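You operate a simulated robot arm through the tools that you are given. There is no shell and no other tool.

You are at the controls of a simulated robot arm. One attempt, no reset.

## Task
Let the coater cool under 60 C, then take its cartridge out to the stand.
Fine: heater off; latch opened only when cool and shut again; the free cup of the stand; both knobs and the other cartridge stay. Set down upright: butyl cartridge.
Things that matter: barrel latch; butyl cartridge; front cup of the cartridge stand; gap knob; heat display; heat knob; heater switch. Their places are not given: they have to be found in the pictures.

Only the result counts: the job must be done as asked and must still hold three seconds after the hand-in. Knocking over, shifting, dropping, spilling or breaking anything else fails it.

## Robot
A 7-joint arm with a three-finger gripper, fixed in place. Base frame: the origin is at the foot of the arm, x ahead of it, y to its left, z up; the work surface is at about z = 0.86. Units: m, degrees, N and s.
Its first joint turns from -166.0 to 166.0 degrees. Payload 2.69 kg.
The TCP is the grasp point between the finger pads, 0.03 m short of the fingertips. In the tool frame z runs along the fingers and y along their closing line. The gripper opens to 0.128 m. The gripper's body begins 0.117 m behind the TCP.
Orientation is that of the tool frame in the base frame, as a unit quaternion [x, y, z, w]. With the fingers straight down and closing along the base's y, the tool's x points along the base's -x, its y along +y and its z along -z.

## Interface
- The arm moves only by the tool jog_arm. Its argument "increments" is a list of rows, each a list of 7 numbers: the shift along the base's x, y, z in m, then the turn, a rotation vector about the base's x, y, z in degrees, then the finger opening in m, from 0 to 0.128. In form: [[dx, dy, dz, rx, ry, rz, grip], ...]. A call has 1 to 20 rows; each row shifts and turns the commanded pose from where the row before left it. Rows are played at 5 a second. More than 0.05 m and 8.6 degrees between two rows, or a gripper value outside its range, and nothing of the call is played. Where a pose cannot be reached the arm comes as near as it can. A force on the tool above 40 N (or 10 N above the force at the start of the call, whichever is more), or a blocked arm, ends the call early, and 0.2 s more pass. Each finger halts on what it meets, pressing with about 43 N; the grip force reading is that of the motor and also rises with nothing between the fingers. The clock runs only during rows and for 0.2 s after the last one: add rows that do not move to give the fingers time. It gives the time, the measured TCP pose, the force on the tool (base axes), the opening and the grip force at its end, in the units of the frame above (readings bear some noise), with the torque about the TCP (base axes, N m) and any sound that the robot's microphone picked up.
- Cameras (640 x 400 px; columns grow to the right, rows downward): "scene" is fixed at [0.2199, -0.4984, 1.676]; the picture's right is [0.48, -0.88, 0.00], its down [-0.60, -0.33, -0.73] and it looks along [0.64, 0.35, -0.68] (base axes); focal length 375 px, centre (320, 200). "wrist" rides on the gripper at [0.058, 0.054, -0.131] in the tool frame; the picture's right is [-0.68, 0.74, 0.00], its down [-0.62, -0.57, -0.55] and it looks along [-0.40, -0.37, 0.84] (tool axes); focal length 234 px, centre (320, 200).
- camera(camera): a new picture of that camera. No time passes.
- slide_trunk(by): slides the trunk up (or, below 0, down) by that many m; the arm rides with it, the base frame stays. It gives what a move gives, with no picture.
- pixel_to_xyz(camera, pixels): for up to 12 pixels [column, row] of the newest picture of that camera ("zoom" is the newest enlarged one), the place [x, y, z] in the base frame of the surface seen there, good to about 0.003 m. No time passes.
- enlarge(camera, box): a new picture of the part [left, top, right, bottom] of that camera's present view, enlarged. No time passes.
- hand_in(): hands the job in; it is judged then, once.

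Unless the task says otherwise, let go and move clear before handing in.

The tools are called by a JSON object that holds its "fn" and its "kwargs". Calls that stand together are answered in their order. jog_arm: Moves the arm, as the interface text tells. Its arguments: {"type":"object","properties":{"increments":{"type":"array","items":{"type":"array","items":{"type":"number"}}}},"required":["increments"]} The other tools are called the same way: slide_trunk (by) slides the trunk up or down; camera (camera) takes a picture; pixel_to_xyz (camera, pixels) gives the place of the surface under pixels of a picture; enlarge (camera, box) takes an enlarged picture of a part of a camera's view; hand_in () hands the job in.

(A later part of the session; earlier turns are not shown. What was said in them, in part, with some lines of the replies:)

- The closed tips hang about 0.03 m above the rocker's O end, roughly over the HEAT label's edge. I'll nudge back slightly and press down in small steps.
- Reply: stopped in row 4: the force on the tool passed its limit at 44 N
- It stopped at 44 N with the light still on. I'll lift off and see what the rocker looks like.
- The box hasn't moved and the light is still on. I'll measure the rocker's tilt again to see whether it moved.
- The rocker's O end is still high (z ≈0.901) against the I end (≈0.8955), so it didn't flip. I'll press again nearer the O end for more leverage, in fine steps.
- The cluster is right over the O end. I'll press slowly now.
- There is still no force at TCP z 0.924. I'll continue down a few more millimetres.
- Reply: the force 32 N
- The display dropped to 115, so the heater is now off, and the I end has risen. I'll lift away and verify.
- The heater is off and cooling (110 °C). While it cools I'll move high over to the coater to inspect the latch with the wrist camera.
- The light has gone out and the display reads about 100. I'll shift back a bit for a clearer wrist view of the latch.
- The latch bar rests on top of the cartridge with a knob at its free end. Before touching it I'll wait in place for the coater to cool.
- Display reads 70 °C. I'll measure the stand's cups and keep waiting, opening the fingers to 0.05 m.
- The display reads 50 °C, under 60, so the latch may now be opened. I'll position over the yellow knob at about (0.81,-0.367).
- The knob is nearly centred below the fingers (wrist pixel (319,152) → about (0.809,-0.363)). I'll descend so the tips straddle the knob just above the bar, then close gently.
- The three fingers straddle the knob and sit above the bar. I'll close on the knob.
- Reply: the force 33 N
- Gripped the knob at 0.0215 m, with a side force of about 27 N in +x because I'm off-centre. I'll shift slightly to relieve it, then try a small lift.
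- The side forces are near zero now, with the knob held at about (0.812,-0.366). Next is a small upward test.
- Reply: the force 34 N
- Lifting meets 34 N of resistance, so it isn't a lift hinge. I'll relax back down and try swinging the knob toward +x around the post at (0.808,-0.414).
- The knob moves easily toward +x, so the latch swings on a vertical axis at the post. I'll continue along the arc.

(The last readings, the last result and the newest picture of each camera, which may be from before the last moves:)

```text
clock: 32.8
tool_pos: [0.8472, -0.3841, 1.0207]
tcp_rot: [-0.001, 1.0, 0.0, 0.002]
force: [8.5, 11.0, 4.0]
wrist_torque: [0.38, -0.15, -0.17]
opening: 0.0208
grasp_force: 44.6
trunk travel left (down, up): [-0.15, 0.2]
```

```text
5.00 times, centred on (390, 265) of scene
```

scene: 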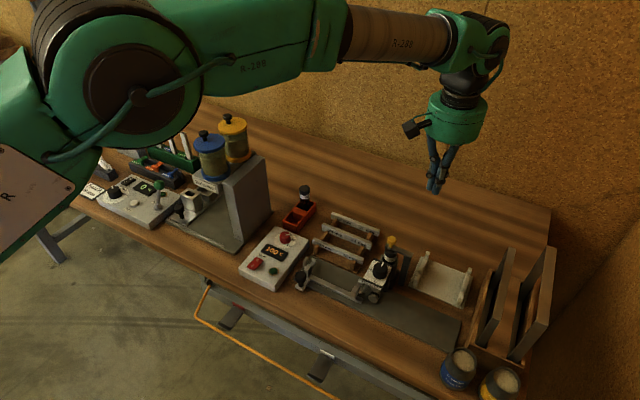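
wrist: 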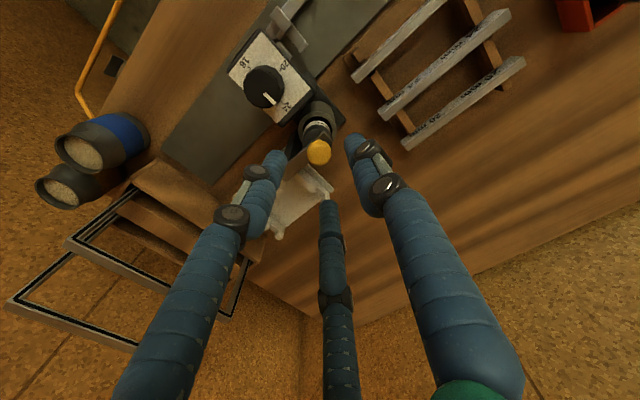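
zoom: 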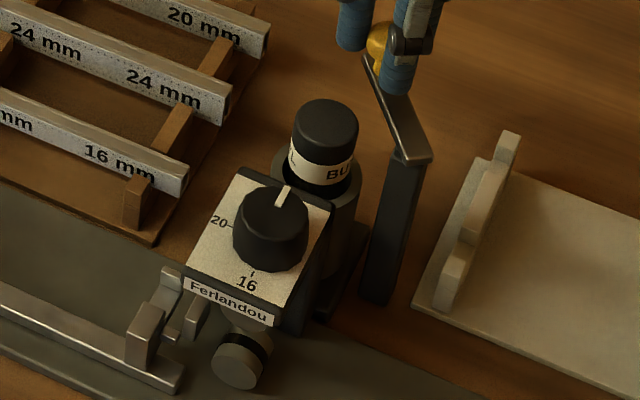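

The cartridge cap is now uncovered. I'll keep swinging for more clearance.

{"fn": "jog_arm", "kwargs": {"increments": [[0.0045, -0.0071, 0, 0, 0, 0, 0.01], [0.0031, -0.0078, 0, 0, 0, 0, 0.01], [0.0017, -0.0082, 0, 0, 0, 0, 0.01], [0.0003, -0.0083, 0, 0, 0, 0, 0.01], [-0.001, -0.0083, 0, 0, 0, 0, 0.01], [0, 0, 0, 0, 0, 0, 0.01]]}}

{"fn": "enlarge", "kwargs": {"camera": "scene", "box": [350, 225, 430, 305]}}

```text
clock: 33.9
tool_pos: [0.8571, -0.4124, 1.02]
tcp_rot: [-0.001, 1.0, 0.003, 0.001]
force: [-5.2, 12.9, 6.0]
wrist_torque: [1.0, -0.28, 0.07]
opening: 0.0209
grasp_force: 44.8
trunk travel left (down, up): [-0.15, 0.2]
stopped in row 5: the force on the tool passed its limit at 47 N (the readings are from after the stop); the commanded pose is now the measured one
```

```text
5.00 times, centred on (390, 265) of scene
```

zoom: 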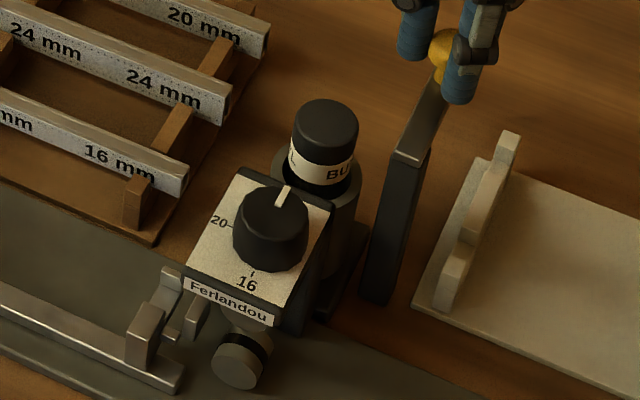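

The latch sits at its stop, about 90° open. I'll release the knob and rise clear.

{"fn": "jog_arm", "kwargs": {"increments": [[0, 0, 0, 0, 0, 0, 0.03], [0, 0, 0, 0, 0, 0, 0.06], [0, 0, 0, 0, 0, 0, 0.06], [0, 0, 0.04, 0, 0, 0, 0.06], [0, 0, 0.04, 0, 0, 0, 0.06], [-0.025, 0.02, 0.03, 0, 0, 0, 0.06], [-0.025, 0.02, 0, 0, 0, 0, 0.06], [0, 0, 0, 0, 0, 0, 0.06]]}}

{"fn": "camera", "kwargs": {"camera": "wrist"}}

{"fn": "enlarge", "kwargs": {"camera": "scene", "box": [350, 225, 430, 305]}}

{"fn": "pixel_to_xyz", "kwargs": {"camera": "zoom", "pixels": [[326, 115], [326, 102], [295, 118], [356, 120], [325, 148], [320, 175], [300, 170], [350, 175], [278, 170], [270, 205], [415, 165], [360, 170]]}}

```text
clock: 35.7
tool_pos: [0.807, -0.3761, 1.1285]
tcp_rot: [-0.002, 1.0, 0.001, -0.001]
force: [-0.5, 0.5, 0.1]
wrist_torque: [-0.04, -0.02, -0.02]
opening: 0.0601
grasp_force: 0.1
trunk travel left (down, up): [-0.15, 0.2]
```

```text
taken
```

wrist: 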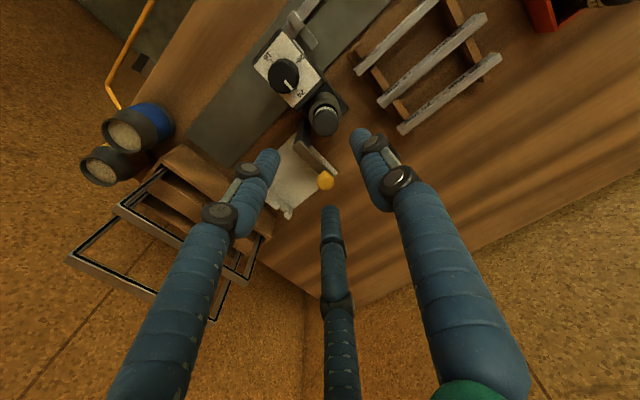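

```text
5.00 times, centred on (390, 265) of scene
```

zoom: 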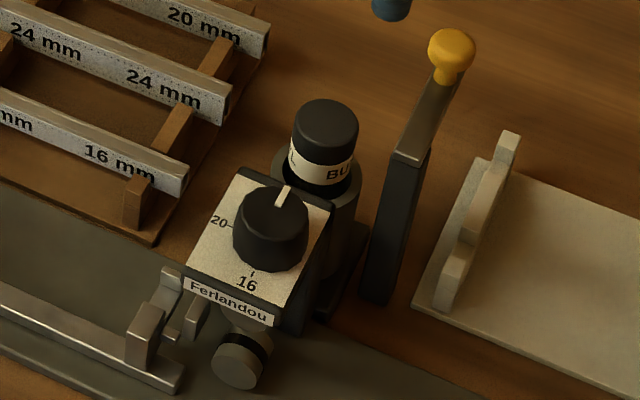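

```text
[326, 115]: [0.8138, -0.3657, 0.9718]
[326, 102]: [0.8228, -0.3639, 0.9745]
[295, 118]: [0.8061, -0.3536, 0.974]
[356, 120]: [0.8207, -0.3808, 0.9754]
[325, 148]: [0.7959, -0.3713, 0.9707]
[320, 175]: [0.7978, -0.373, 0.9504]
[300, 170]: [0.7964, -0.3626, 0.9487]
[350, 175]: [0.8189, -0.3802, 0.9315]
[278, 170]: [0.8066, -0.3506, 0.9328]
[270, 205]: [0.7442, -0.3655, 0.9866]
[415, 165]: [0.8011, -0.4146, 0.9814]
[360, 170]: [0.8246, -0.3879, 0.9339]
```

The latch is fully open and the cartridge cap is centred at about (0.812,-0.366), top z≈0.973. I'll measure the neighbours (post, gap block, barrel rim) for finger clearance.

{"fn": "pixel_to_xyz", "kwargs": {"camera": "zoom", "pixels": [[392, 162], [430, 165], [430, 152], [410, 130], [440, 85], [370, 240], [333, 208], [235, 170], [310, 195], [302, 215], [320, 250], [388, 240]]}}

{"fn": "enlarge", "kwargs": {"camera": "wrist", "box": [240, 20, 400, 200]}}

{"fn": "pixel_to_xyz", "kwargs": {"camera": "wrist", "pixels": [[325, 118], [317, 120], [333, 122], [325, 127], [309, 140], [325, 180], [285, 75], [313, 88], [297, 104], [318, 100], [336, 106]]}}

```text
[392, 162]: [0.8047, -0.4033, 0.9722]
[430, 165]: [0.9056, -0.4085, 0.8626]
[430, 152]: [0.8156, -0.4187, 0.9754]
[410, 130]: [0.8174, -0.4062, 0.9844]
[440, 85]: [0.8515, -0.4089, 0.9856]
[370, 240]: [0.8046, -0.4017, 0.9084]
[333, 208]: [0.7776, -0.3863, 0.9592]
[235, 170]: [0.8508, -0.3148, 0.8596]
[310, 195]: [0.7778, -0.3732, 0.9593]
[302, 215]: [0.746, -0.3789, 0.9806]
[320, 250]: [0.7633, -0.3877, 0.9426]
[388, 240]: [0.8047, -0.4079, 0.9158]
```

```text
2.22 times, centred on (320, 110) of wrist
```

zoom: 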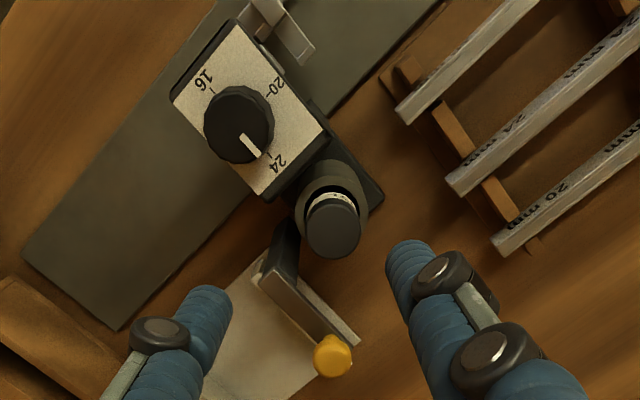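

```text
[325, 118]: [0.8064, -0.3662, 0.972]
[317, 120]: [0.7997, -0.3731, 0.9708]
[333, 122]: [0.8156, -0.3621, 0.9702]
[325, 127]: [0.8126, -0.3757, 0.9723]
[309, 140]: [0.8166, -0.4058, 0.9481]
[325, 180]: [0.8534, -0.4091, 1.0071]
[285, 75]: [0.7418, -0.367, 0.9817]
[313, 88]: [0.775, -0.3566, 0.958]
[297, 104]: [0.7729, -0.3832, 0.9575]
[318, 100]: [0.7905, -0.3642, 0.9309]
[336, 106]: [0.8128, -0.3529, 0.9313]
```

The block edge is at x≈0.778 (z 0.959) and the post face at y≈-0.402, so space around the cap is tight. I'll turn the tool 15° about z so the fingers fall between the post and block, narrow the opening, and come down above the cap.

{"fn": "jog_arm", "kwargs": {"increments": [[0.003, 0.009, 0, 0, 0, 7.5, 0.046], [0, 0, -0.04, 0, 0, 7.5, 0.046], [0, 0, -0.04, 0, 0, 0, 0.046], [0, 0, -0.018, 0, 0, 0, 0.046], [0, 0, 0, 0, 0, 0, 0.046], [0, 0, 0, 0, 0, 0, 0.046]]}}

{"fn": "enlarge", "kwargs": {"camera": "wrist", "box": [240, 60, 400, 220]}}

{"fn": "enlarge", "kwargs": {"camera": "scene", "box": [350, 205, 430, 285]}}

```text
clock: 37.1
tool_pos: [0.8106, -0.3669, 1.03]
tcp_rot: [-0.132, 0.991, 0.002, 0.0]
force: [-0.3, -0.5, 0.0]
wrist_torque: [-0.02, -0.06, 0.02]
opening: 0.046
grasp_force: 0.0
trunk travel left (down, up): [-0.15, 0.2]
```

```text
2.50 times, centred on (320, 140) of wrist
```

zoom: 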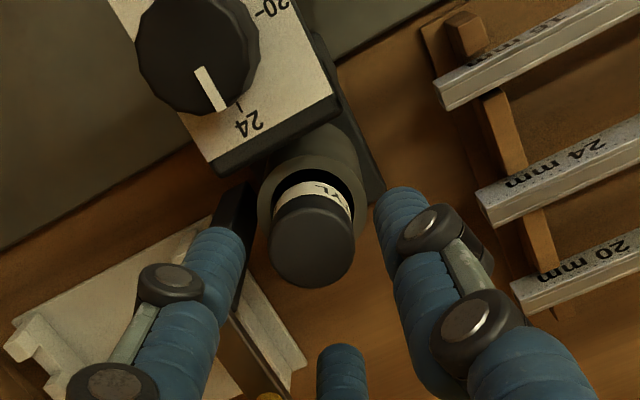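

```text
5.00 times, centred on (390, 245) of scene
```

zoom: 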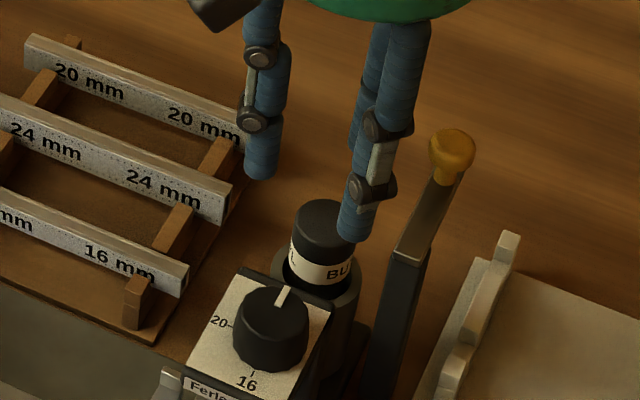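

I'll measure cap edges from this close view to centre the grasp.

{"fn": "pixel_to_xyz", "kwargs": {"camera": "zoom", "pixels": [[326, 225], [294, 225], [358, 225], [326, 210], [326, 245], [310, 220]]}}

{"fn": "pixel_to_xyz", "kwargs": {"camera": "wrist", "pixels": [[317, 160], [303, 160], [331, 160], [317, 170], [317, 149], [310, 168], [325, 168], [309, 150]]}}

```text
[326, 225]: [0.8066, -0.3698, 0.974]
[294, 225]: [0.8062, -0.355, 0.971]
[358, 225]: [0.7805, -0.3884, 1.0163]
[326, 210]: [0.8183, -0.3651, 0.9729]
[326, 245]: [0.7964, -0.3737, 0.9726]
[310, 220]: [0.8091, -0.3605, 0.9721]
```

```text
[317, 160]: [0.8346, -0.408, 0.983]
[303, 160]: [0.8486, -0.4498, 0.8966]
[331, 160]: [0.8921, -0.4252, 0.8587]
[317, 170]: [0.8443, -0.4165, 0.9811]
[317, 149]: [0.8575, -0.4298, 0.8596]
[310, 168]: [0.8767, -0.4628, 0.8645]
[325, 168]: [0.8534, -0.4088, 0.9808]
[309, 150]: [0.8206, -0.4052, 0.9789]
```

{"fn": "camera", "kwargs": {"camera": "wrist"}}

{"fn": "pixel_to_xyz", "kwargs": {"camera": "wrist", "pixels": [[317, 160], [303, 160], [330, 160], [317, 172], [317, 150], [310, 168], [325, 168], [309, 150]]}}

```text
taken
```

wrist: 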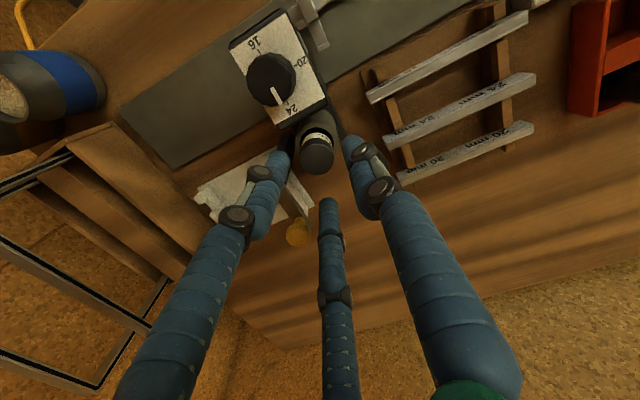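

```text
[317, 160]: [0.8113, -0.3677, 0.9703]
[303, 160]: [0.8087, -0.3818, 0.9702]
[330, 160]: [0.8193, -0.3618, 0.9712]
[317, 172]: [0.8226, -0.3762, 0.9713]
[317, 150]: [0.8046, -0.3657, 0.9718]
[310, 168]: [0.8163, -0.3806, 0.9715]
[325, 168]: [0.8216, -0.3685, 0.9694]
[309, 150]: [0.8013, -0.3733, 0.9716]
```

The cap centre comes out at (0.8115,-0.368), z 0.971. I'll nudge over it and descend so the tips reach about z 0.957.

{"fn": "jog_arm", "kwargs": {"increments": [[0.001, -0.001, -0.012, 0, 0, 0, 0.046], [0, 0, -0.012, 0, 0, 0, 0.046], [0, 0, -0.01, 0, 0, 0, 0.046], [0, 0, -0.008, 0, 0, 0, 0.046], [0, 0, 0, 0, 0, 0, 0.046]]}}

{"fn": "enlarge", "kwargs": {"camera": "wrist", "box": [240, 80, 400, 220]}}

{"fn": "enlarge", "kwargs": {"camera": "scene", "box": [350, 205, 430, 285]}}

```text
clock: 38.3
tool_pos: [0.8103, -0.3682, 0.9884]
tcp_rot: [-0.133, 0.991, 0.002, -0.001]
force: [-0.4, -0.3, -0.9]
wrist_torque: [-0.01, 0.03, -0.01]
opening: 0.046
grasp_force: 0.2
trunk travel left (down, up): [-0.15, 0.2]
```

```text
2.86 times, centred on (320, 150) of wrist
```

zoom: 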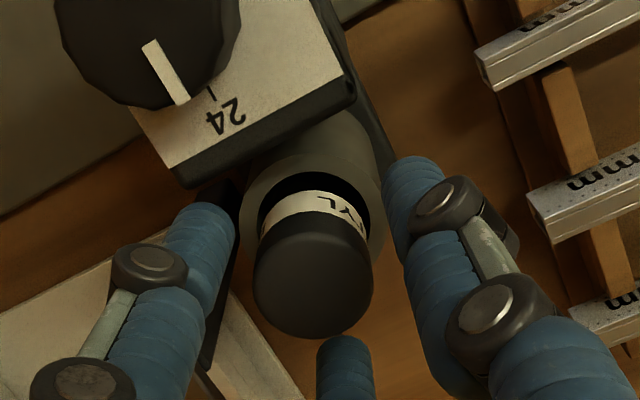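

```text
5.00 times, centred on (390, 245) of scene
```

zoom: 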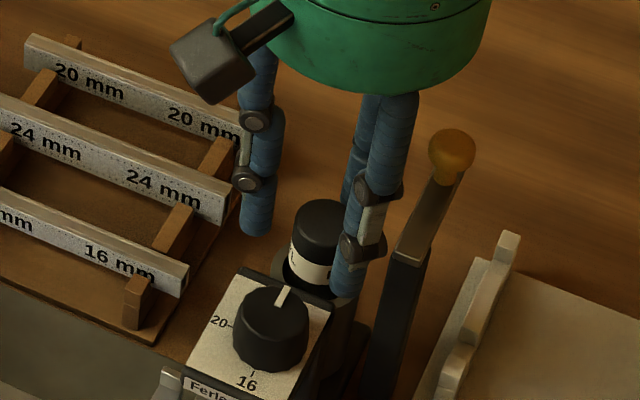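

The fingers surround the cap with no contact. I'll close on it.

{"fn": "jog_arm", "kwargs": {"increments": [[0, 0, 0, 0, 0, 0, 0.036], [0, 0, 0, 0, 0, 0, 0.02], [0, 0, 0, 0, 0, 0, 0.02], [0, 0, 0, 0, 0, 0, 0.02]]}}

{"fn": "enlarge", "kwargs": {"camera": "wrist", "box": [240, 80, 400, 220]}}

{"fn": "enlarge", "kwargs": {"camera": "scene", "box": [350, 205, 430, 285]}}

```text
clock: 39.3
tool_pos: [0.8114, -0.3681, 0.9881]
tcp_rot: [-0.134, 0.991, 0.002, 0.001]
force: [0.4, 0.4, 0.4]
wrist_torque: [0.02, -0.01, 0.0]
opening: 0.0275
grasp_force: 43.0
trunk travel left (down, up): [-0.15, 0.2]
```

```text
2.86 times, centred on (320, 150) of wrist
```

zoom: 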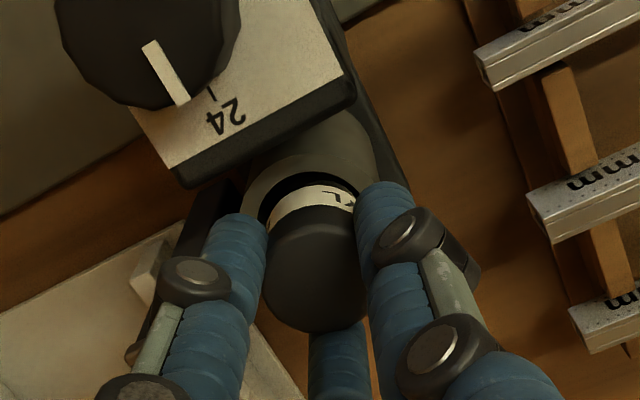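

```text
5.00 times, centred on (390, 245) of scene
```

zoom: 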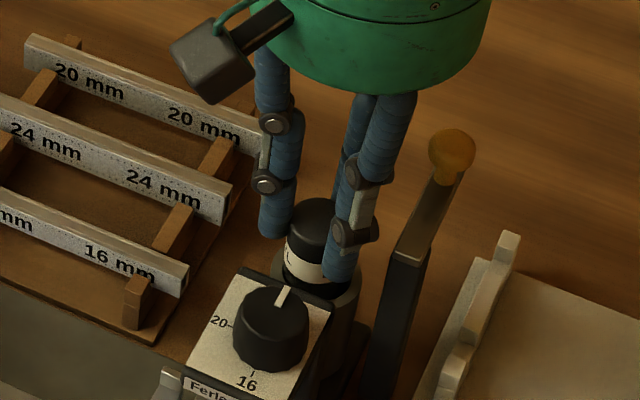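

Firm grip at 0.0275 m with forces near zero. I'll lift straight up slowly.

{"fn": "jog_arm", "kwargs": {"increments": [[0, 0, 0.005, 0, 0, 0, 0.02], [0, 0, 0.008, 0, 0, 0, 0.02], [0, 0, 0.01, 0, 0, 0, 0.02], [0, 0, 0.01, 0, 0, 0, 0.02], [0, 0, 0, 0, 0, 0, 0.02]]}}

{"fn": "enlarge", "kwargs": {"camera": "scene", "box": [350, 185, 430, 285]}}

```text
clock: 40.5
tool_pos: [0.8101, -0.3664, 1.0219]
tcp_rot: [-0.132, 0.991, 0.001, 0.001]
force: [1.9, -4.3, -0.2]
wrist_torque: [-0.34, -0.19, 0.02]
opening: 0.0279
grasp_force: 42.9
trunk travel left (down, up): [-0.15, 0.2]
```

```text
4.00 times, centred on (390, 235) of scene
```

zoom: 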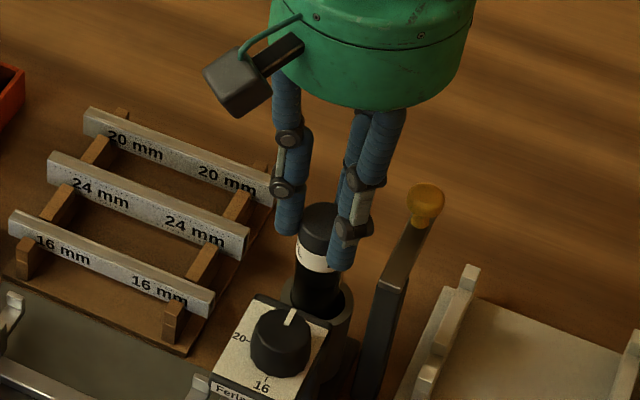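

The cartridge rises with the gripper, with slight side force from the barrel wall. I'll continue lifting.

{"fn": "jog_arm", "kwargs": {"increments": [[0, 0, 0.012, 0, 0, 0, 0.02], [0, 0, 0.015, 0, 0, 0, 0.02], [0, 0, 0.015, 0, 0, 0, 0.02], [0, 0, 0.015, 0, 0, 0, 0.02], [0, 0, 0.02, 0, 0, 0, 0.02], [0, 0, 0.02, 0, 0, 0, 0.02], [0, 0, 0.02, 0, 0, 0, 0.02], [0, 0, 0, 0, 0, 0, 0.02]]}}

{"fn": "enlarge", "kwargs": {"camera": "scene", "box": [340, 120, 440, 270]}}

{"fn": "camera", "kwargs": {"camera": "wrist"}}

```text
clock: 42.3
tool_pos: [0.8096, -0.3653, 1.1389]
tcp_rot: [-0.133, 0.991, 0.003, -0.001]
force: [0.2, -0.5, -0.5]
wrist_torque: [0.0, 0.0, 0.0]
opening: 0.0278
grasp_force: 42.9
trunk travel left (down, up): [-0.15, 0.2]
```

```text
2.67 times, centred on (390, 195) of scene
```

zoom: 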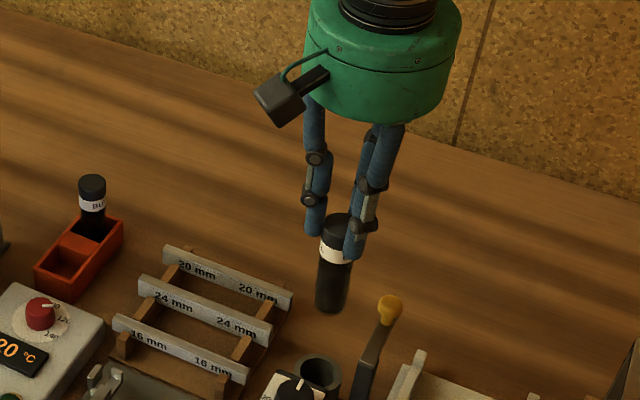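

```text
taken
```

wrist: 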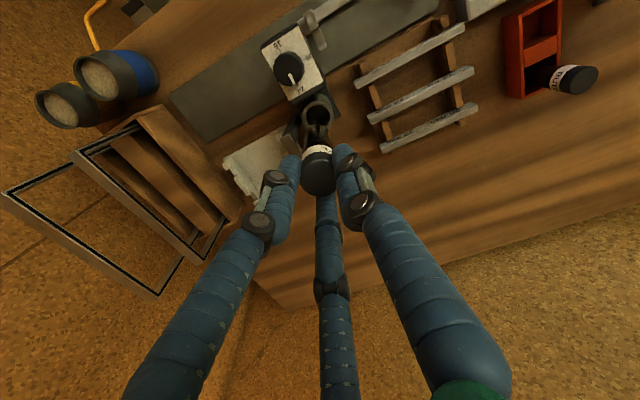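

The cartridge is out of the barrel and hanging nearly straight. I'll measure its top and bottom, and look at the stand's front cup more closely.

{"fn": "pixel_to_xyz", "kwargs": {"camera": "zoom", "pixels": [[331, 308], [318, 303], [345, 305], [331, 270], [320, 270], [348, 270], [340, 218], [336, 253], [92, 182], [92, 205]]}}

{"fn": "enlarge", "kwargs": {"camera": "scene", "box": [275, 175, 325, 240]}}

{"fn": "enlarge", "kwargs": {"camera": "wrist", "box": [480, 0, 640, 120]}}

```text
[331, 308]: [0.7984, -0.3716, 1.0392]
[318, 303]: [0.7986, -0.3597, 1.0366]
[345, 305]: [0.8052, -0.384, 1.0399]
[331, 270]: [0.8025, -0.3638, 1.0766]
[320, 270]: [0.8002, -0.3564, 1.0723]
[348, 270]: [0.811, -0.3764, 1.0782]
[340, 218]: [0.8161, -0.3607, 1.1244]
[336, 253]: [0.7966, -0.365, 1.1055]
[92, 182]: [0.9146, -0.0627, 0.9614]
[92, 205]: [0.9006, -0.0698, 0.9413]
```

```text
6.15 times, centred on (300, 208) of scene
```

zoom: 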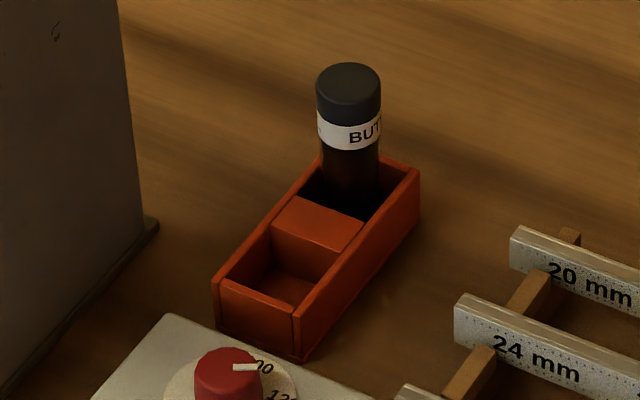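

```text
3.33 times, centred on (560, 60) of wrist
```

zoom: 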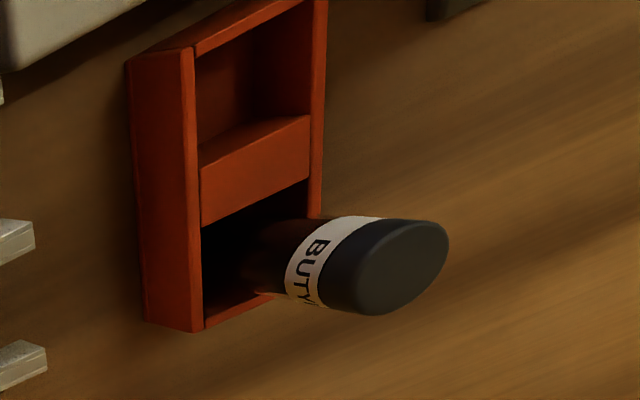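

The cartridge is about 0.088 m long, with its bottom about 0.103 m below the TCP. Next are the front cup's walls.

{"fn": "enlarge", "kwargs": {"camera": "scene", "box": [275, 175, 325, 240]}}

{"fn": "pixel_to_xyz", "kwargs": {"camera": "zoom", "pixels": [[255, 292], [222, 280], [294, 311], [303, 304], [278, 226], [338, 252], [356, 240], [300, 205], [250, 250], [330, 285], [290, 285], [275, 300]]}}

{"fn": "pixel_to_xyz", "kwargs": {"camera": "zoom", "pixels": [[415, 168], [325, 165], [300, 190], [370, 210], [305, 335], [218, 325], [348, 80], [319, 95], [380, 95], [348, 122], [310, 230], [325, 250]]}}

```text
6.15 times, centred on (300, 208) of scene
```

zoom: 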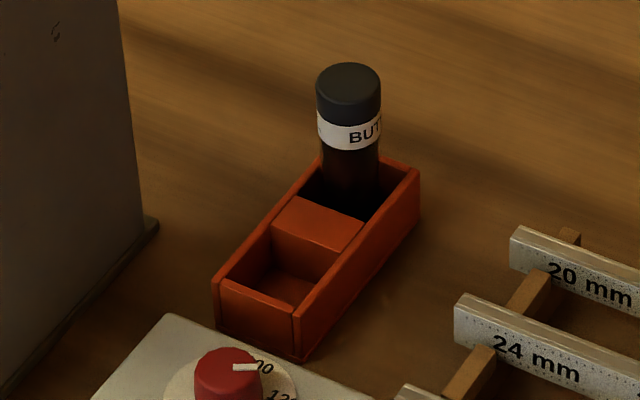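

```text
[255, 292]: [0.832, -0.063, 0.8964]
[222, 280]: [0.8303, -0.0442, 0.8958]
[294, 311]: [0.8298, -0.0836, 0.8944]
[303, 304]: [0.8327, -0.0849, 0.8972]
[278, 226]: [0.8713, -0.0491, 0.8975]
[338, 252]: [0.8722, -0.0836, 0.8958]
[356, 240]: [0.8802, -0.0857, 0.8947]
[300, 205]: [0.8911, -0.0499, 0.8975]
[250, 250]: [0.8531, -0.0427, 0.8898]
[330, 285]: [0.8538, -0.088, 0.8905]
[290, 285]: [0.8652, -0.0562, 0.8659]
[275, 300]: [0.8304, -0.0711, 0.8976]
```

```text
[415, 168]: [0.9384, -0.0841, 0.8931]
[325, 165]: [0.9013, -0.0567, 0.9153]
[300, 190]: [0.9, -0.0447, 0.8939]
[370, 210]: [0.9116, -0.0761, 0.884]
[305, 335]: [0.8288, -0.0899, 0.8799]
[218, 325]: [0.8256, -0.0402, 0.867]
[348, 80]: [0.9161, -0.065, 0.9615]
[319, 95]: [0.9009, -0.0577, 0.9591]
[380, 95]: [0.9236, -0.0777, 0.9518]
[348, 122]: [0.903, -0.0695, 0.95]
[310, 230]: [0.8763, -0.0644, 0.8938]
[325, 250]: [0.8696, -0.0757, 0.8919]
```

The front cup interior is about x 0.834–0.870, y -0.048 to -0.083 (centre ≈ (0.852,-0.0655)), with its floor at z≈0.866. I'll carry the cartridge over there and turn the tool +75°, so the fingers straddle the neighbouring cartridge and the camera bracket faces away from the tower.

{"fn": "jog_arm", "kwargs": {"increments": [[0.0047, 0.0333, 0, 0, 0, 8.333, 0.02], [0.0047, 0.0333, 0, 0, 0, 8.333, 0.02], [0.0047, 0.0333, 0, 0, 0, 8.333, 0.02], [0.0047, 0.0333, 0, 0, 0, 8.333, 0.02], [0.0047, 0.0333, 0, 0, 0, 8.333, 0.02], [0.0047, 0.0333, 0, 0, 0, 8.333, 0.02], [0.0047, 0.0333, 0, 0, 0, 8.333, 0.02], [0.0047, 0.0333, 0, 0, 0, 8.333, 0.02], [0.0047, 0.0333, 0, 0, 0, 8.333, 0.02], [0, 0, 0, 0, 0, 0, 0.02], [0, 0, 0, 0, 0, 0, 0.02]]}}

{"fn": "camera", "kwargs": {"camera": "wrist"}}

{"fn": "enlarge", "kwargs": {"camera": "scene", "box": [260, 130, 350, 240]}}

```text
clock: 44.7
tool_pos: [0.853, -0.0652, 1.1391]
tcp_rot: [0.708, -0.706, -0.002, 0.002]
force: [0.0, 0.4, -1.6]
wrist_torque: [-0.04, 0.0, 0.0]
opening: 0.0276
grasp_force: 42.8
trunk travel left (down, up): [-0.15, 0.2]
```

```text
taken
```

wrist: 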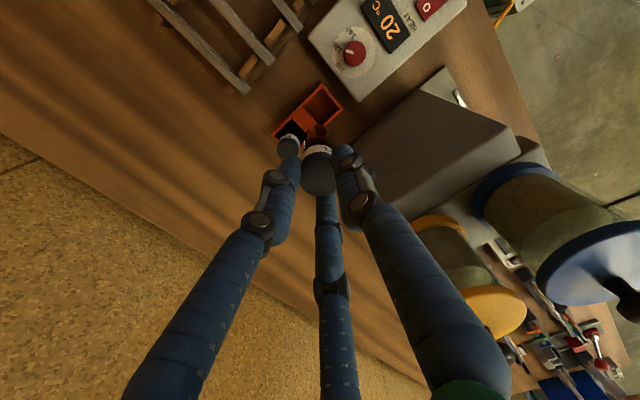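

```text
3.64 times, centred on (305, 185) of scene
```

zoom: 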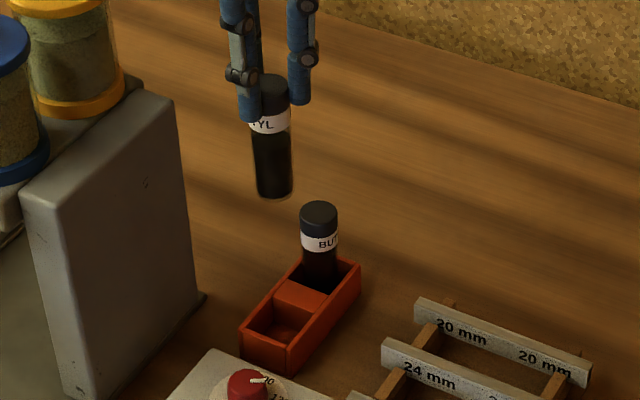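

The cartridge hangs over the stand and looks close to vertical in the scene view. I'll measure along its surface to quantify tilt and bottom position.

{"fn": "enlarge", "kwargs": {"camera": "scene", "box": [275, 145, 310, 190]}}

{"fn": "enlarge", "kwargs": {"camera": "wrist", "box": [260, 70, 360, 200]}}

```text
8.89 times, centred on (292, 168) of scene
```

zoom: 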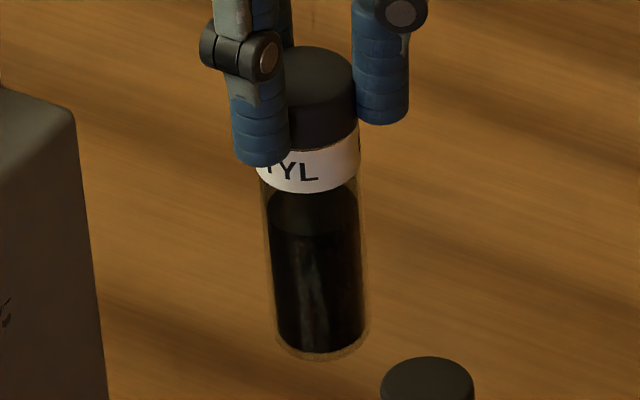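

```text
3.08 times, centred on (310, 135) of wrist
```

zoom: 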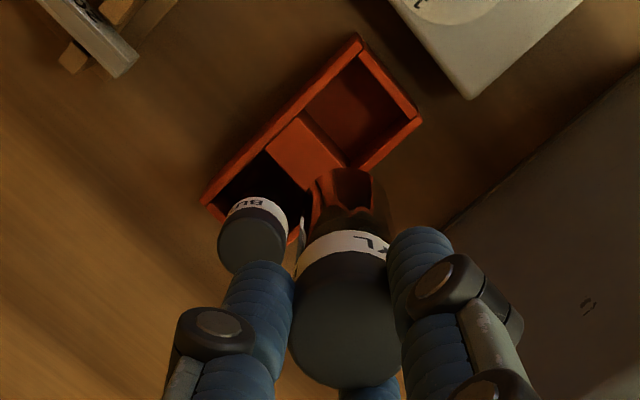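

{"fn": "enlarge", "kwargs": {"camera": "scene", "box": [275, 145, 310, 190]}}

{"fn": "pixel_to_xyz", "kwargs": {"camera": "zoom", "pixels": [[320, 70], [322, 90], [330, 130], [312, 160], [312, 180], [314, 200], [314, 230], [317, 270], [320, 300], [321, 330], [322, 345], [323, 354]]}}

```text
8.89 times, centred on (292, 168) of scene
```

zoom: 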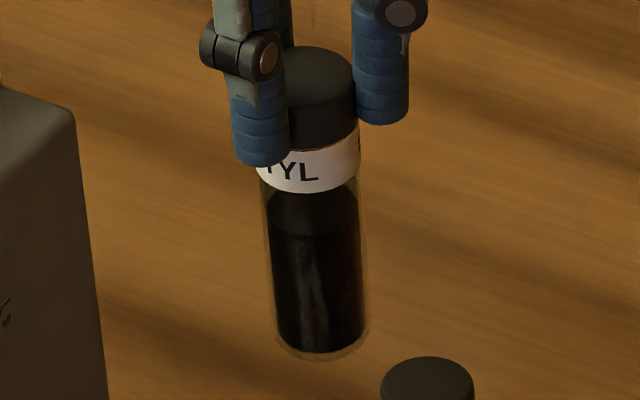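

```text
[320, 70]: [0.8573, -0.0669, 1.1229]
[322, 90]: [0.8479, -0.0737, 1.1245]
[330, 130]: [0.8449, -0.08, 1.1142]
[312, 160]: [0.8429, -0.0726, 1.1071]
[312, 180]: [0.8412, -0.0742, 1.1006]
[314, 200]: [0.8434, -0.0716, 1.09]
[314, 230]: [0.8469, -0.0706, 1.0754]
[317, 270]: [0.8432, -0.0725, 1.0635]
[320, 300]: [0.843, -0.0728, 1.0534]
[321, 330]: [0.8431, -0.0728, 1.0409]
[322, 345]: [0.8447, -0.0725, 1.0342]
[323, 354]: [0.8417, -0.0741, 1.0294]
```

The cartridge's surface stays at (0.843,-0.0725) from z 1.107 to 1.03, so it is vertical. Its bottom is about 0.110 below the TCP. I'll descend to just above the cup rim and check alignment.

{"fn": "jog_arm", "kwargs": {"increments": [[-0.001, 0, -0.04, 0, 0, 0, 0.02], [0, 0, -0.04, 0, 0, 0, 0.02], [0, 0, -0.03, 0, 0, 0, 0.02], [0, 0, -0.013, 0, 0, 0, 0.02], [0, 0, 0, 0, 0, 0, 0.02]]}}

{"fn": "enlarge", "kwargs": {"camera": "scene", "box": [270, 165, 330, 240]}}

{"fn": "enlarge", "kwargs": {"camera": "wrist", "box": [260, 60, 380, 200]}}

```text
clock: 45.9
tool_pos: [0.8536, -0.0668, 1.0164]
tcp_rot: [0.708, -0.707, -0.002, 0.0]
force: [-0.3, 0.2, -0.7]
wrist_torque: [-0.02, 0.01, 0.03]
opening: 0.0274
grasp_force: 43.0
trunk travel left (down, up): [-0.15, 0.2]
```

```text
5.33 times, centred on (300, 202) of scene
```

zoom: 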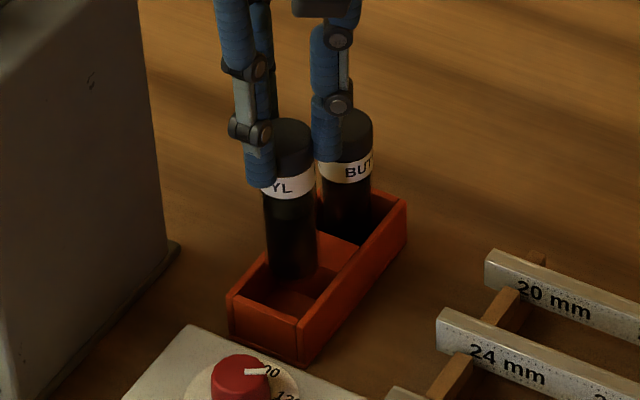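

```text
2.86 times, centred on (320, 130) of wrist
```

zoom: 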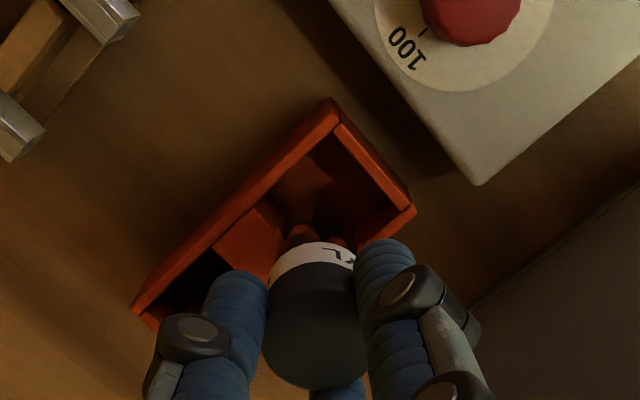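

The bottom is just above the rim and appears centred over the front cup. I'll lower it in slowly, watching forces.

{"fn": "jog_arm", "kwargs": {"increments": [[-0.001, 0.001, -0.006, 0, 0, 0, 0.02], [0, 0, -0.006, 0, 0, 0, 0.02], [0, 0, -0.006, 0, 0, 0, 0.02], [0, 0, 0, 0, 0, 0, 0.02]]}}

{"fn": "enlarge", "kwargs": {"camera": "scene", "box": [270, 165, 330, 240]}}

```text
clock: 46.9
tool_pos: [0.8509, -0.0653, 0.9986]
tcp_rot: [0.709, -0.706, -0.003, 0.002]
force: [-0.4, 0.2, -0.8]
wrist_torque: [-0.03, -0.01, -0.01]
opening: 0.0277
grasp_force: 43.6
trunk travel left (down, up): [-0.15, 0.2]
```

```text
5.33 times, centred on (300, 202) of scene
```

zoom: 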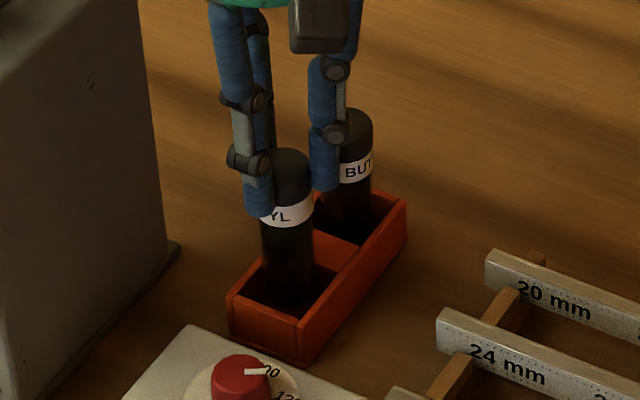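

The cartridge is entering the cup with no contact force. I'll continue down to the floor.

{"fn": "jog_arm", "kwargs": {"increments": [[0, 0, -0.006, 0, 0, 0, 0.02], [0, 0, -0.006, 0, 0, 0, 0.02], [0, 0, -0.004, 0, 0, 0, 0.02], [0, 0, -0.002, 0, 0, 0, 0.02], [0, 0, -0.002, 0, 0, 0, 0.02], [0, 0, -0.001, 0, 0, 0, 0.02]]}}

{"fn": "enlarge", "kwargs": {"camera": "scene", "box": [270, 165, 330, 240]}}

```text
clock: 48.3
tool_pos: [0.852, -0.065, 0.9762]
tcp_rot: [0.708, -0.706, -0.002, 0.001]
force: [-0.3, -1.4, 0.0]
wrist_torque: [0.0, 0.03, -0.04]
opening: 0.0276
grasp_force: 42.9
trunk travel left (down, up): [-0.15, 0.2]
```

```text
5.33 times, centred on (300, 202) of scene
```

zoom: 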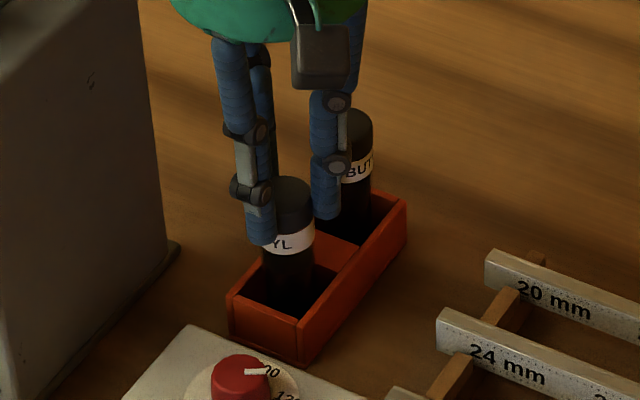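

No floor contact yet. I'll continue in 1 mm steps.

{"fn": "jog_arm", "kwargs": {"increments": [[0, 0, -0.001, 0, 0, 0, 0.02], [0, 0, -0.001, 0, 0, 0, 0.02], [0, 0, 0, 0, 0, 0, 0.02]]}}

```text
clock: 49.1
tool_pos: [0.8517, -0.0651, 0.9758]
tcp_rot: [0.708, -0.707, -0.001, 0.001]
force: [0.1, -0.5, 11.5]
wrist_torque: [-0.12, 0.14, 0.0]
opening: 0.0279
grasp_force: 43.0
trunk travel left (down, up): [-0.15, 0.2]
```

The cartridge touched the cup floor (11.5 N up). I'll open the fingers modestly and rise straight up.

{"fn": "jog_arm", "kwargs": {"increments": [[0, 0, 0, 0, 0, 0, 0.032], [0, 0, 0, 0, 0, 0, 0.04], [0, 0, 0, 0, 0, 0, 0.042], [0, 0, 0, 0, 0, 0, 0.042]]}}

{"fn": "enlarge", "kwargs": {"camera": "scene", "box": [270, 165, 330, 240]}}

{"fn": "enlarge", "kwargs": {"camera": "wrist", "box": [240, 60, 400, 220]}}

```text
clock: 50.1
tool_pos: [0.8501, -0.066, 0.9744]
tcp_rot: [0.708, -0.706, -0.003, 0.002]
force: [0.6, 0.1, -0.7]
wrist_torque: [0.02, 0.02, 0.0]
opening: 0.0417
grasp_force: 0.0
trunk travel left (down, up): [-0.15, 0.2]
```

```text
5.33 times, centred on (300, 202) of scene
```

zoom: 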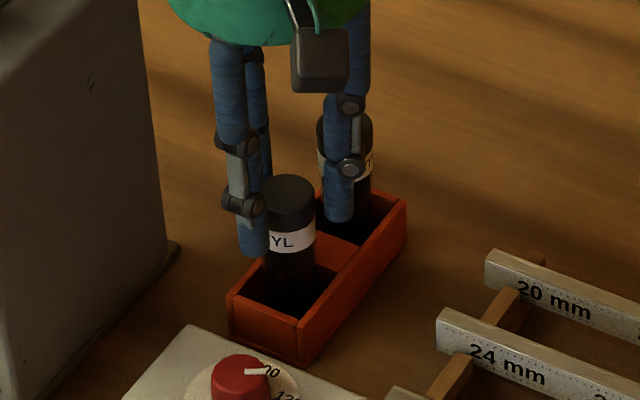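

```text
2.50 times, centred on (320, 140) of wrist
```

zoom: 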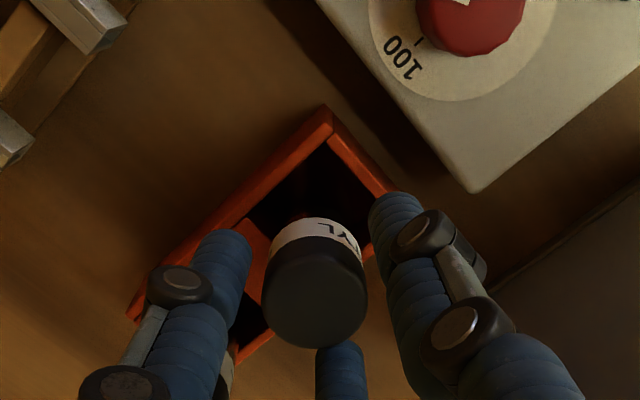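

Released, and the cartridge stands in the front cup with fingers clear of the cap. I'll rise straight up.

{"fn": "jog_arm", "kwargs": {"increments": [[0, 0, 0.01, 0, 0, 0, 0.042], [0, 0, 0.02, 0, 0, 0, 0.042], [0, 0, 0.04, 0, 0, 0, 0.042], [0, 0, 0.045, 0, 0, 0, 0.042], [0, 0, 0.045, 0, 0, 0, 0.042], [0, 0, 0, 0, 0, 0, 0.042]]}}

{"fn": "enlarge", "kwargs": {"camera": "scene", "box": [230, 165, 330, 285]}}

{"fn": "enlarge", "kwargs": {"camera": "scene", "box": [350, 205, 430, 285]}}

```text
clock: 51.5
tool_pos: [0.8509, -0.0645, 1.1327]
tcp_rot: [0.708, -0.706, -0.001, 0.0]
force: [-0.8, 0.3, 1.1]
wrist_torque: [0.0, -0.05, 0.04]
opening: 0.042
grasp_force: 0.0
trunk travel left (down, up): [-0.15, 0.2]
```

```text
3.33 times, centred on (280, 225) of scene
```

zoom: 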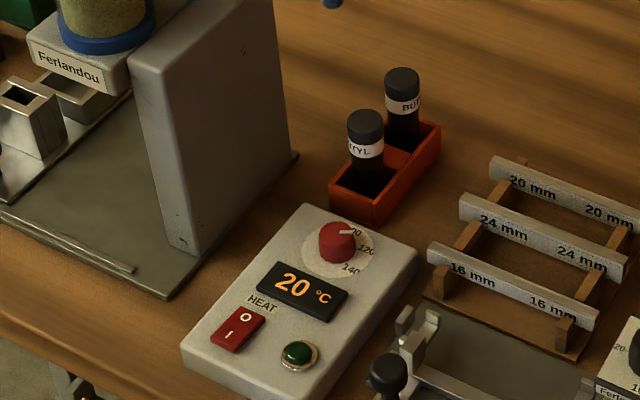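

```text
5.00 times, centred on (390, 245) of scene
```

zoom: 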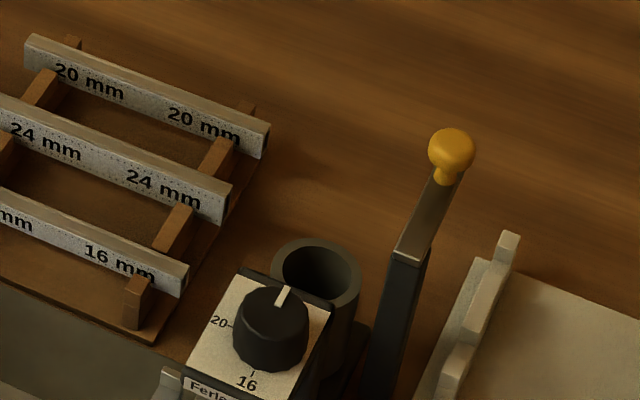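

The cartridge stands upright in the front cup, the other one is untouched and the display reads 20 °C. Now I'll travel back to shut the latch, turning the tool back to its earlier orientation.

{"fn": "jog_arm", "kwargs": {"increments": [[0.0006, -0.0316, 0, 0, 0, -8.18, 0.05], [0.0006, -0.0316, 0, 0, 0, -8.18, 0.05], [0.0006, -0.0316, 0, 0, 0, -8.18, 0.05], [0.0006, -0.0316, 0, 0, 0, -8.18, 0.05], [0.0006, -0.0316, 0, 0, 0, -8.18, 0.05], [0.0006, -0.0316, 0, 0, 0, -8.18, 0.05], [0.0006, -0.0316, 0, 0, 0, -8.18, 0.05], [0.0006, -0.0316, 0, 0, 0, -8.18, 0.05], [0.0006, -0.0316, 0, 0, 0, -8.18, 0.05], [0.0006, -0.0316, 0, 0, 0, -8.18, 0.05], [0.0006, -0.0316, 0, 0, 0, -8.18, 0.05], [0, 0, -0.04, 0, 0, 0, 0.05], [0, 0, 0, 0, 0, 0, 0.05]]}}

{"fn": "enlarge", "kwargs": {"camera": "scene", "box": [350, 195, 440, 285]}}

{"fn": "camera", "kwargs": {"camera": "wrist"}}

```text
clock: 54.3
tool_pos: [0.858, -0.4127, 1.0943]
tcp_rot: [-0.001, 1.0, 0.001, 0.0]
force: [-0.5, 0.1, -1.0]
wrist_torque: [0.04, 0.05, 0.0]
opening: 0.0501
grasp_force: 0.1
trunk travel left (down, up): [-0.15, 0.2]
```

```text
4.44 times, centred on (395, 240) of scene
```

zoom: 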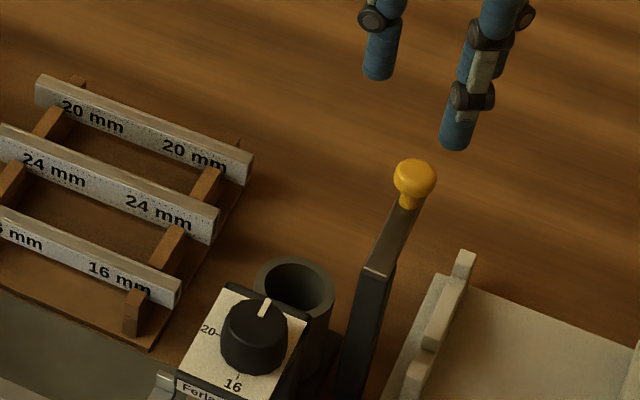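

```text
taken
```

wrist: 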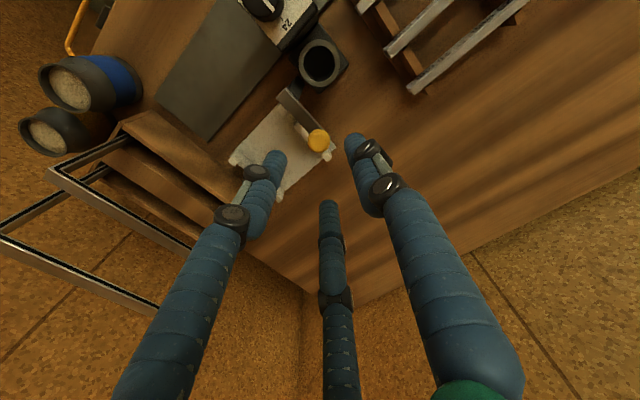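

I'm above the knob at the same spot where I released it. I'll descend, then grip.

{"fn": "jog_arm", "kwargs": {"increments": [[0, 0, -0.03, 0, 0, 0, 0.05], [0, 0, -0.03, 0, 0, 0, 0.05], [0, 0, -0.014, 0, 0, 0, 0.05], [0, 0, 0, 0, 0, 0, 0.05], [0, 0, 0, 0, 0, 0, 0.02], [0, 0, 0, 0, 0, 0, 0.01], [0, 0, 0, 0, 0, 0, 0.01]]}}

{"fn": "enlarge", "kwargs": {"camera": "scene", "box": [350, 195, 440, 285]}}

```text
clock: 55.9
tool_pos: [0.8565, -0.4118, 1.021]
tcp_rot: [-0.002, 1.0, 0.003, 0.001]
force: [-5.2, 14.3, -0.8]
wrist_torque: [0.54, 0.2, -0.03]
opening: 0.0209
grasp_force: 45.2
trunk travel left (down, up): [-0.15, 0.2]
```

```text
4.44 times, centred on (395, 240) of scene
```

zoom: 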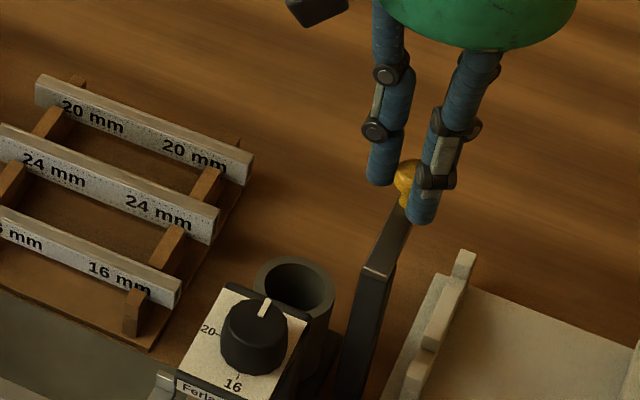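

Gripped the knob again. From the closed and open positions the pivot works out to about (0.8118,-0.4118) with radius 0.0453. I'll swing back along that arc.

{"fn": "jog_arm", "kwargs": {"increments": [[-0.0007, 0.0079, 0, 0, 0, 0, 0.01], [-0.002, 0.0076, 0, 0, 0, 0, 0.01], [-0.0034, 0.0071, 0, 0, 0, 0, 0.01], [-0.0045, 0.0065, 0, 0, 0, 0, 0.01], [-0.0056, 0.0056, 0, 0, 0, 0, 0.01], [0, 0, 0, 0, 0, 0, 0.01]]}}

{"fn": "enlarge", "kwargs": {"camera": "scene", "box": [350, 195, 440, 285]}}

```text
clock: 57.3
tool_pos: [0.8413, -0.3779, 1.0228]
tcp_rot: [-0.002, 1.0, 0.003, 0.001]
force: [8.0, 5.9, 0.4]
wrist_torque: [0.29, -0.2, 0.13]
opening: 0.0209
grasp_force: 44.8
trunk travel left (down, up): [-0.15, 0.2]
```

```text
4.44 times, centred on (395, 240) of scene
```

zoom: 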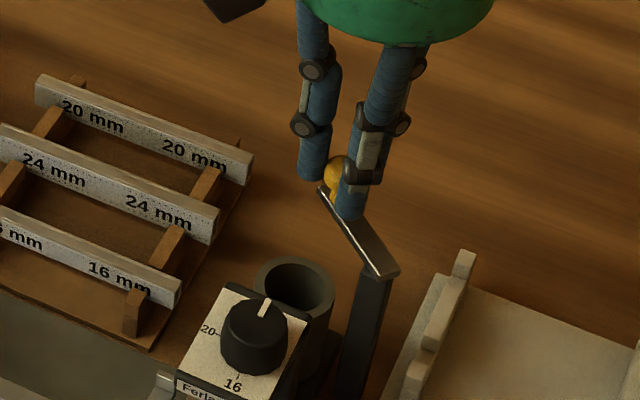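

The latch follows, halfway closed. I'll finish the arc.

{"fn": "jog_arm", "kwargs": {"increments": [[-0.0064, 0.0045, 0, 0, 0, 0, 0.01], [-0.0072, 0.0034, 0, 0, 0, 0, 0.01], [-0.0076, 0.002, 0, 0, 0, 0, 0.01], [-0.0079, 0.0007, 0, 0, 0, 0, 0.01], [-0.001, 0, 0, 0, 0, 0, 0.01], [0, 0, 0, 0, 0, 0, 0.01]]}}

{"fn": "enlarge", "kwargs": {"camera": "scene", "box": [350, 225, 430, 305]}}

```text
clock: 58.7
tool_pos: [0.8118, -0.3665, 1.0202]
tcp_rot: [-0.003, 1.0, 0.002, 0.002]
force: [12.3, 13.3, 3.5]
wrist_torque: [0.39, -0.4, 0.12]
opening: 0.0205
grasp_force: 44.9
trunk travel left (down, up): [-0.15, 0.2]
```

```text
5.00 times, centred on (390, 265) of scene
```

zoom: 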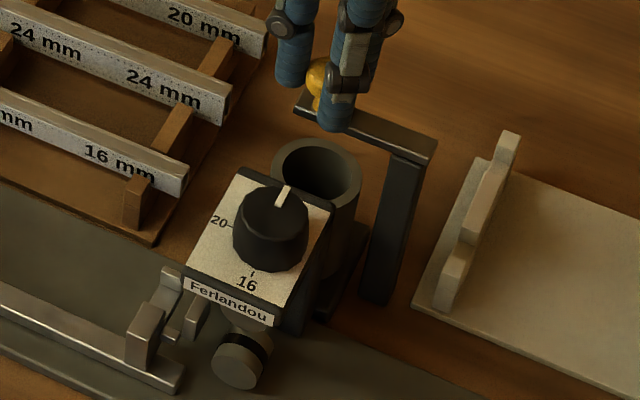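

The bar is back at its original closed position (knob at x 0.812), with +12 N suggesting it's against the stop. I'll press a touch more and then release and rise.

{"fn": "jog_arm", "kwargs": {"increments": [[-0.001, 0, 0, 0, 0, 0, 0.01], [0, 0, 0, 0, 0, 0, 0.01]]}}

{"fn": "jog_arm", "kwargs": {"increments": [[0, 0, 0, 0, 0, 0, 0.025], [0, 0, 0, 0, 0, 0, 0.05], [0, 0, 0, 0, 0, 0, 0.05], [0, 0, 0.03, 0, 0, 0, 0.05], [0, 0, 0.04, 0, 0, 0, 0.05], [0, 0, 0.045, 0, 0, 0, 0.05], [0, 0, 0.045, 0, 0, 0, 0.05], [0, 0, 0, 0, 0, 0, 0.05]]}}

{"fn": "enlarge", "kwargs": {"camera": "scene", "box": [350, 225, 430, 305]}}

{"fn": "camera", "kwargs": {"camera": "scene"}}

{"fn": "camera", "kwargs": {"camera": "wrist"}}

```text
clock: 59.3
tool_pos: [0.8115, -0.367, 1.0209]
tcp_rot: [-0.002, 1.0, 0.001, 0.001]
force: [20.7, 17.9, 1.0]
wrist_torque: [0.49, -0.68, 0.1]
opening: 0.0212
grasp_force: 45.0
trunk travel left (down, up): [-0.15, 0.2]
```

```text
clock: 61.1
tool_pos: [0.8099, -0.3659, 1.1824]
tcp_rot: [-0.002, 1.0, 0.001, 0.001]
force: [-0.3, 0.6, 1.4]
wrist_torque: [-0.03, -0.03, 0.01]
opening: 0.0499
grasp_force: 0.1
trunk travel left (down, up): [-0.15, 0.2]
```

```text
5.00 times, centred on (390, 265) of scene
```

zoom: 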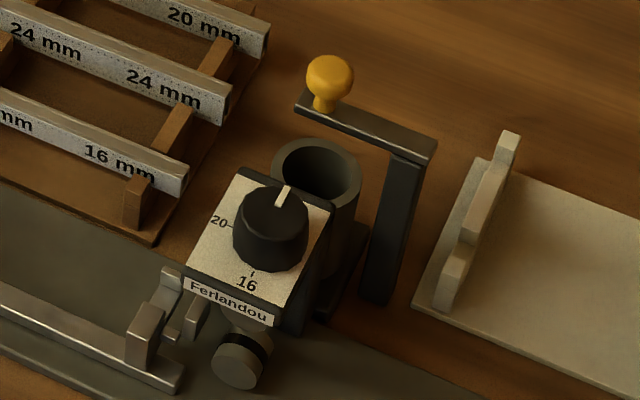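

```text
taken
```

scene: 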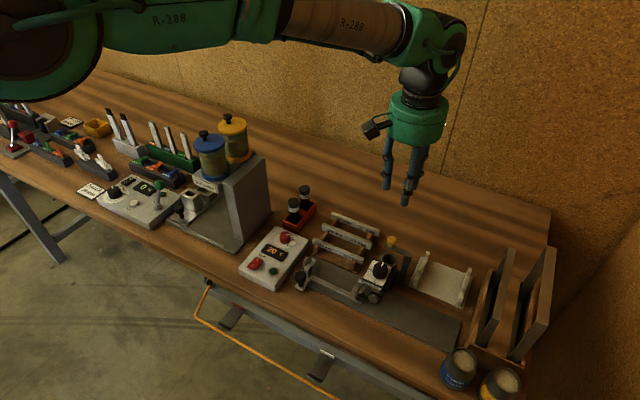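

```text
taken
```

wrist: 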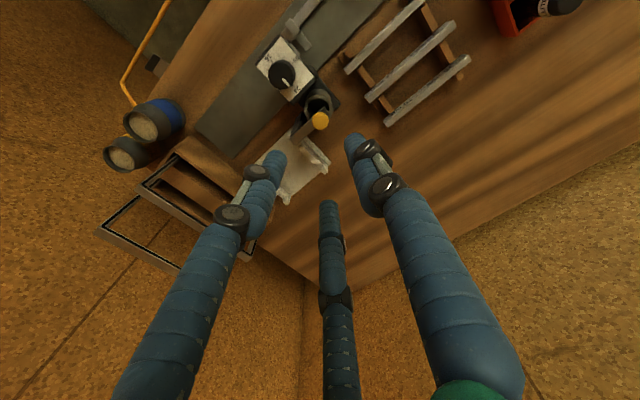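

The latch matches its initial shut pose, and the arm is clear. One last check of the stand, the heater box and both knobs before handing in.

{"fn": "enlarge", "kwargs": {"camera": "scene", "box": [235, 175, 325, 290]}}

```text
3.48 times, centred on (280, 232) of scene
```

zoom: 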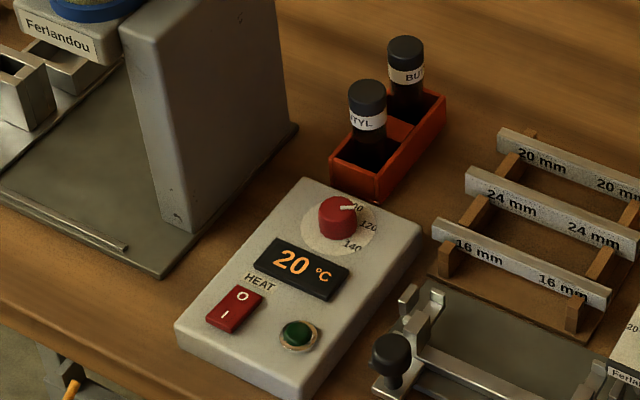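

The heater is off at 20 °C with the lamp dark. The cartridge stands upright in the front cup, the other cartridge and both knobs are unchanged, and the latch is shut. Handing in.

{"fn": "hand_in", "kwargs": {}}

```text
The job is handed in.
```

The coater's butyl cartridge now stands upright in the front cup of the stand, and I've handed the job in. I haven't seen a verdict on it.

- **Heater:** I switched it off at the rocker, on the second press; the first press didn't flip it. The display read 50 °C before I touched the latch and 20 °C at the end, with the lamp dark.
- **Latch:** It swings sideways around its post. I opened it about 90° to its stop. After the cartridge was out I swung it shut again, and it looks the same as in the first picture.
- **Cartridge:** It came straight up out of the barrel and went down to the floor of the cup, and I let go once it was standing.
- **Everything else:** The heat knob, the gap knob and the other cartridge look unchanged. The arm is clear of the bench.

Before I found which way the latch opens, I tested a small lift on its knob. It resisted with about 34 N, so I stopped. The latch moved normally afterwards.
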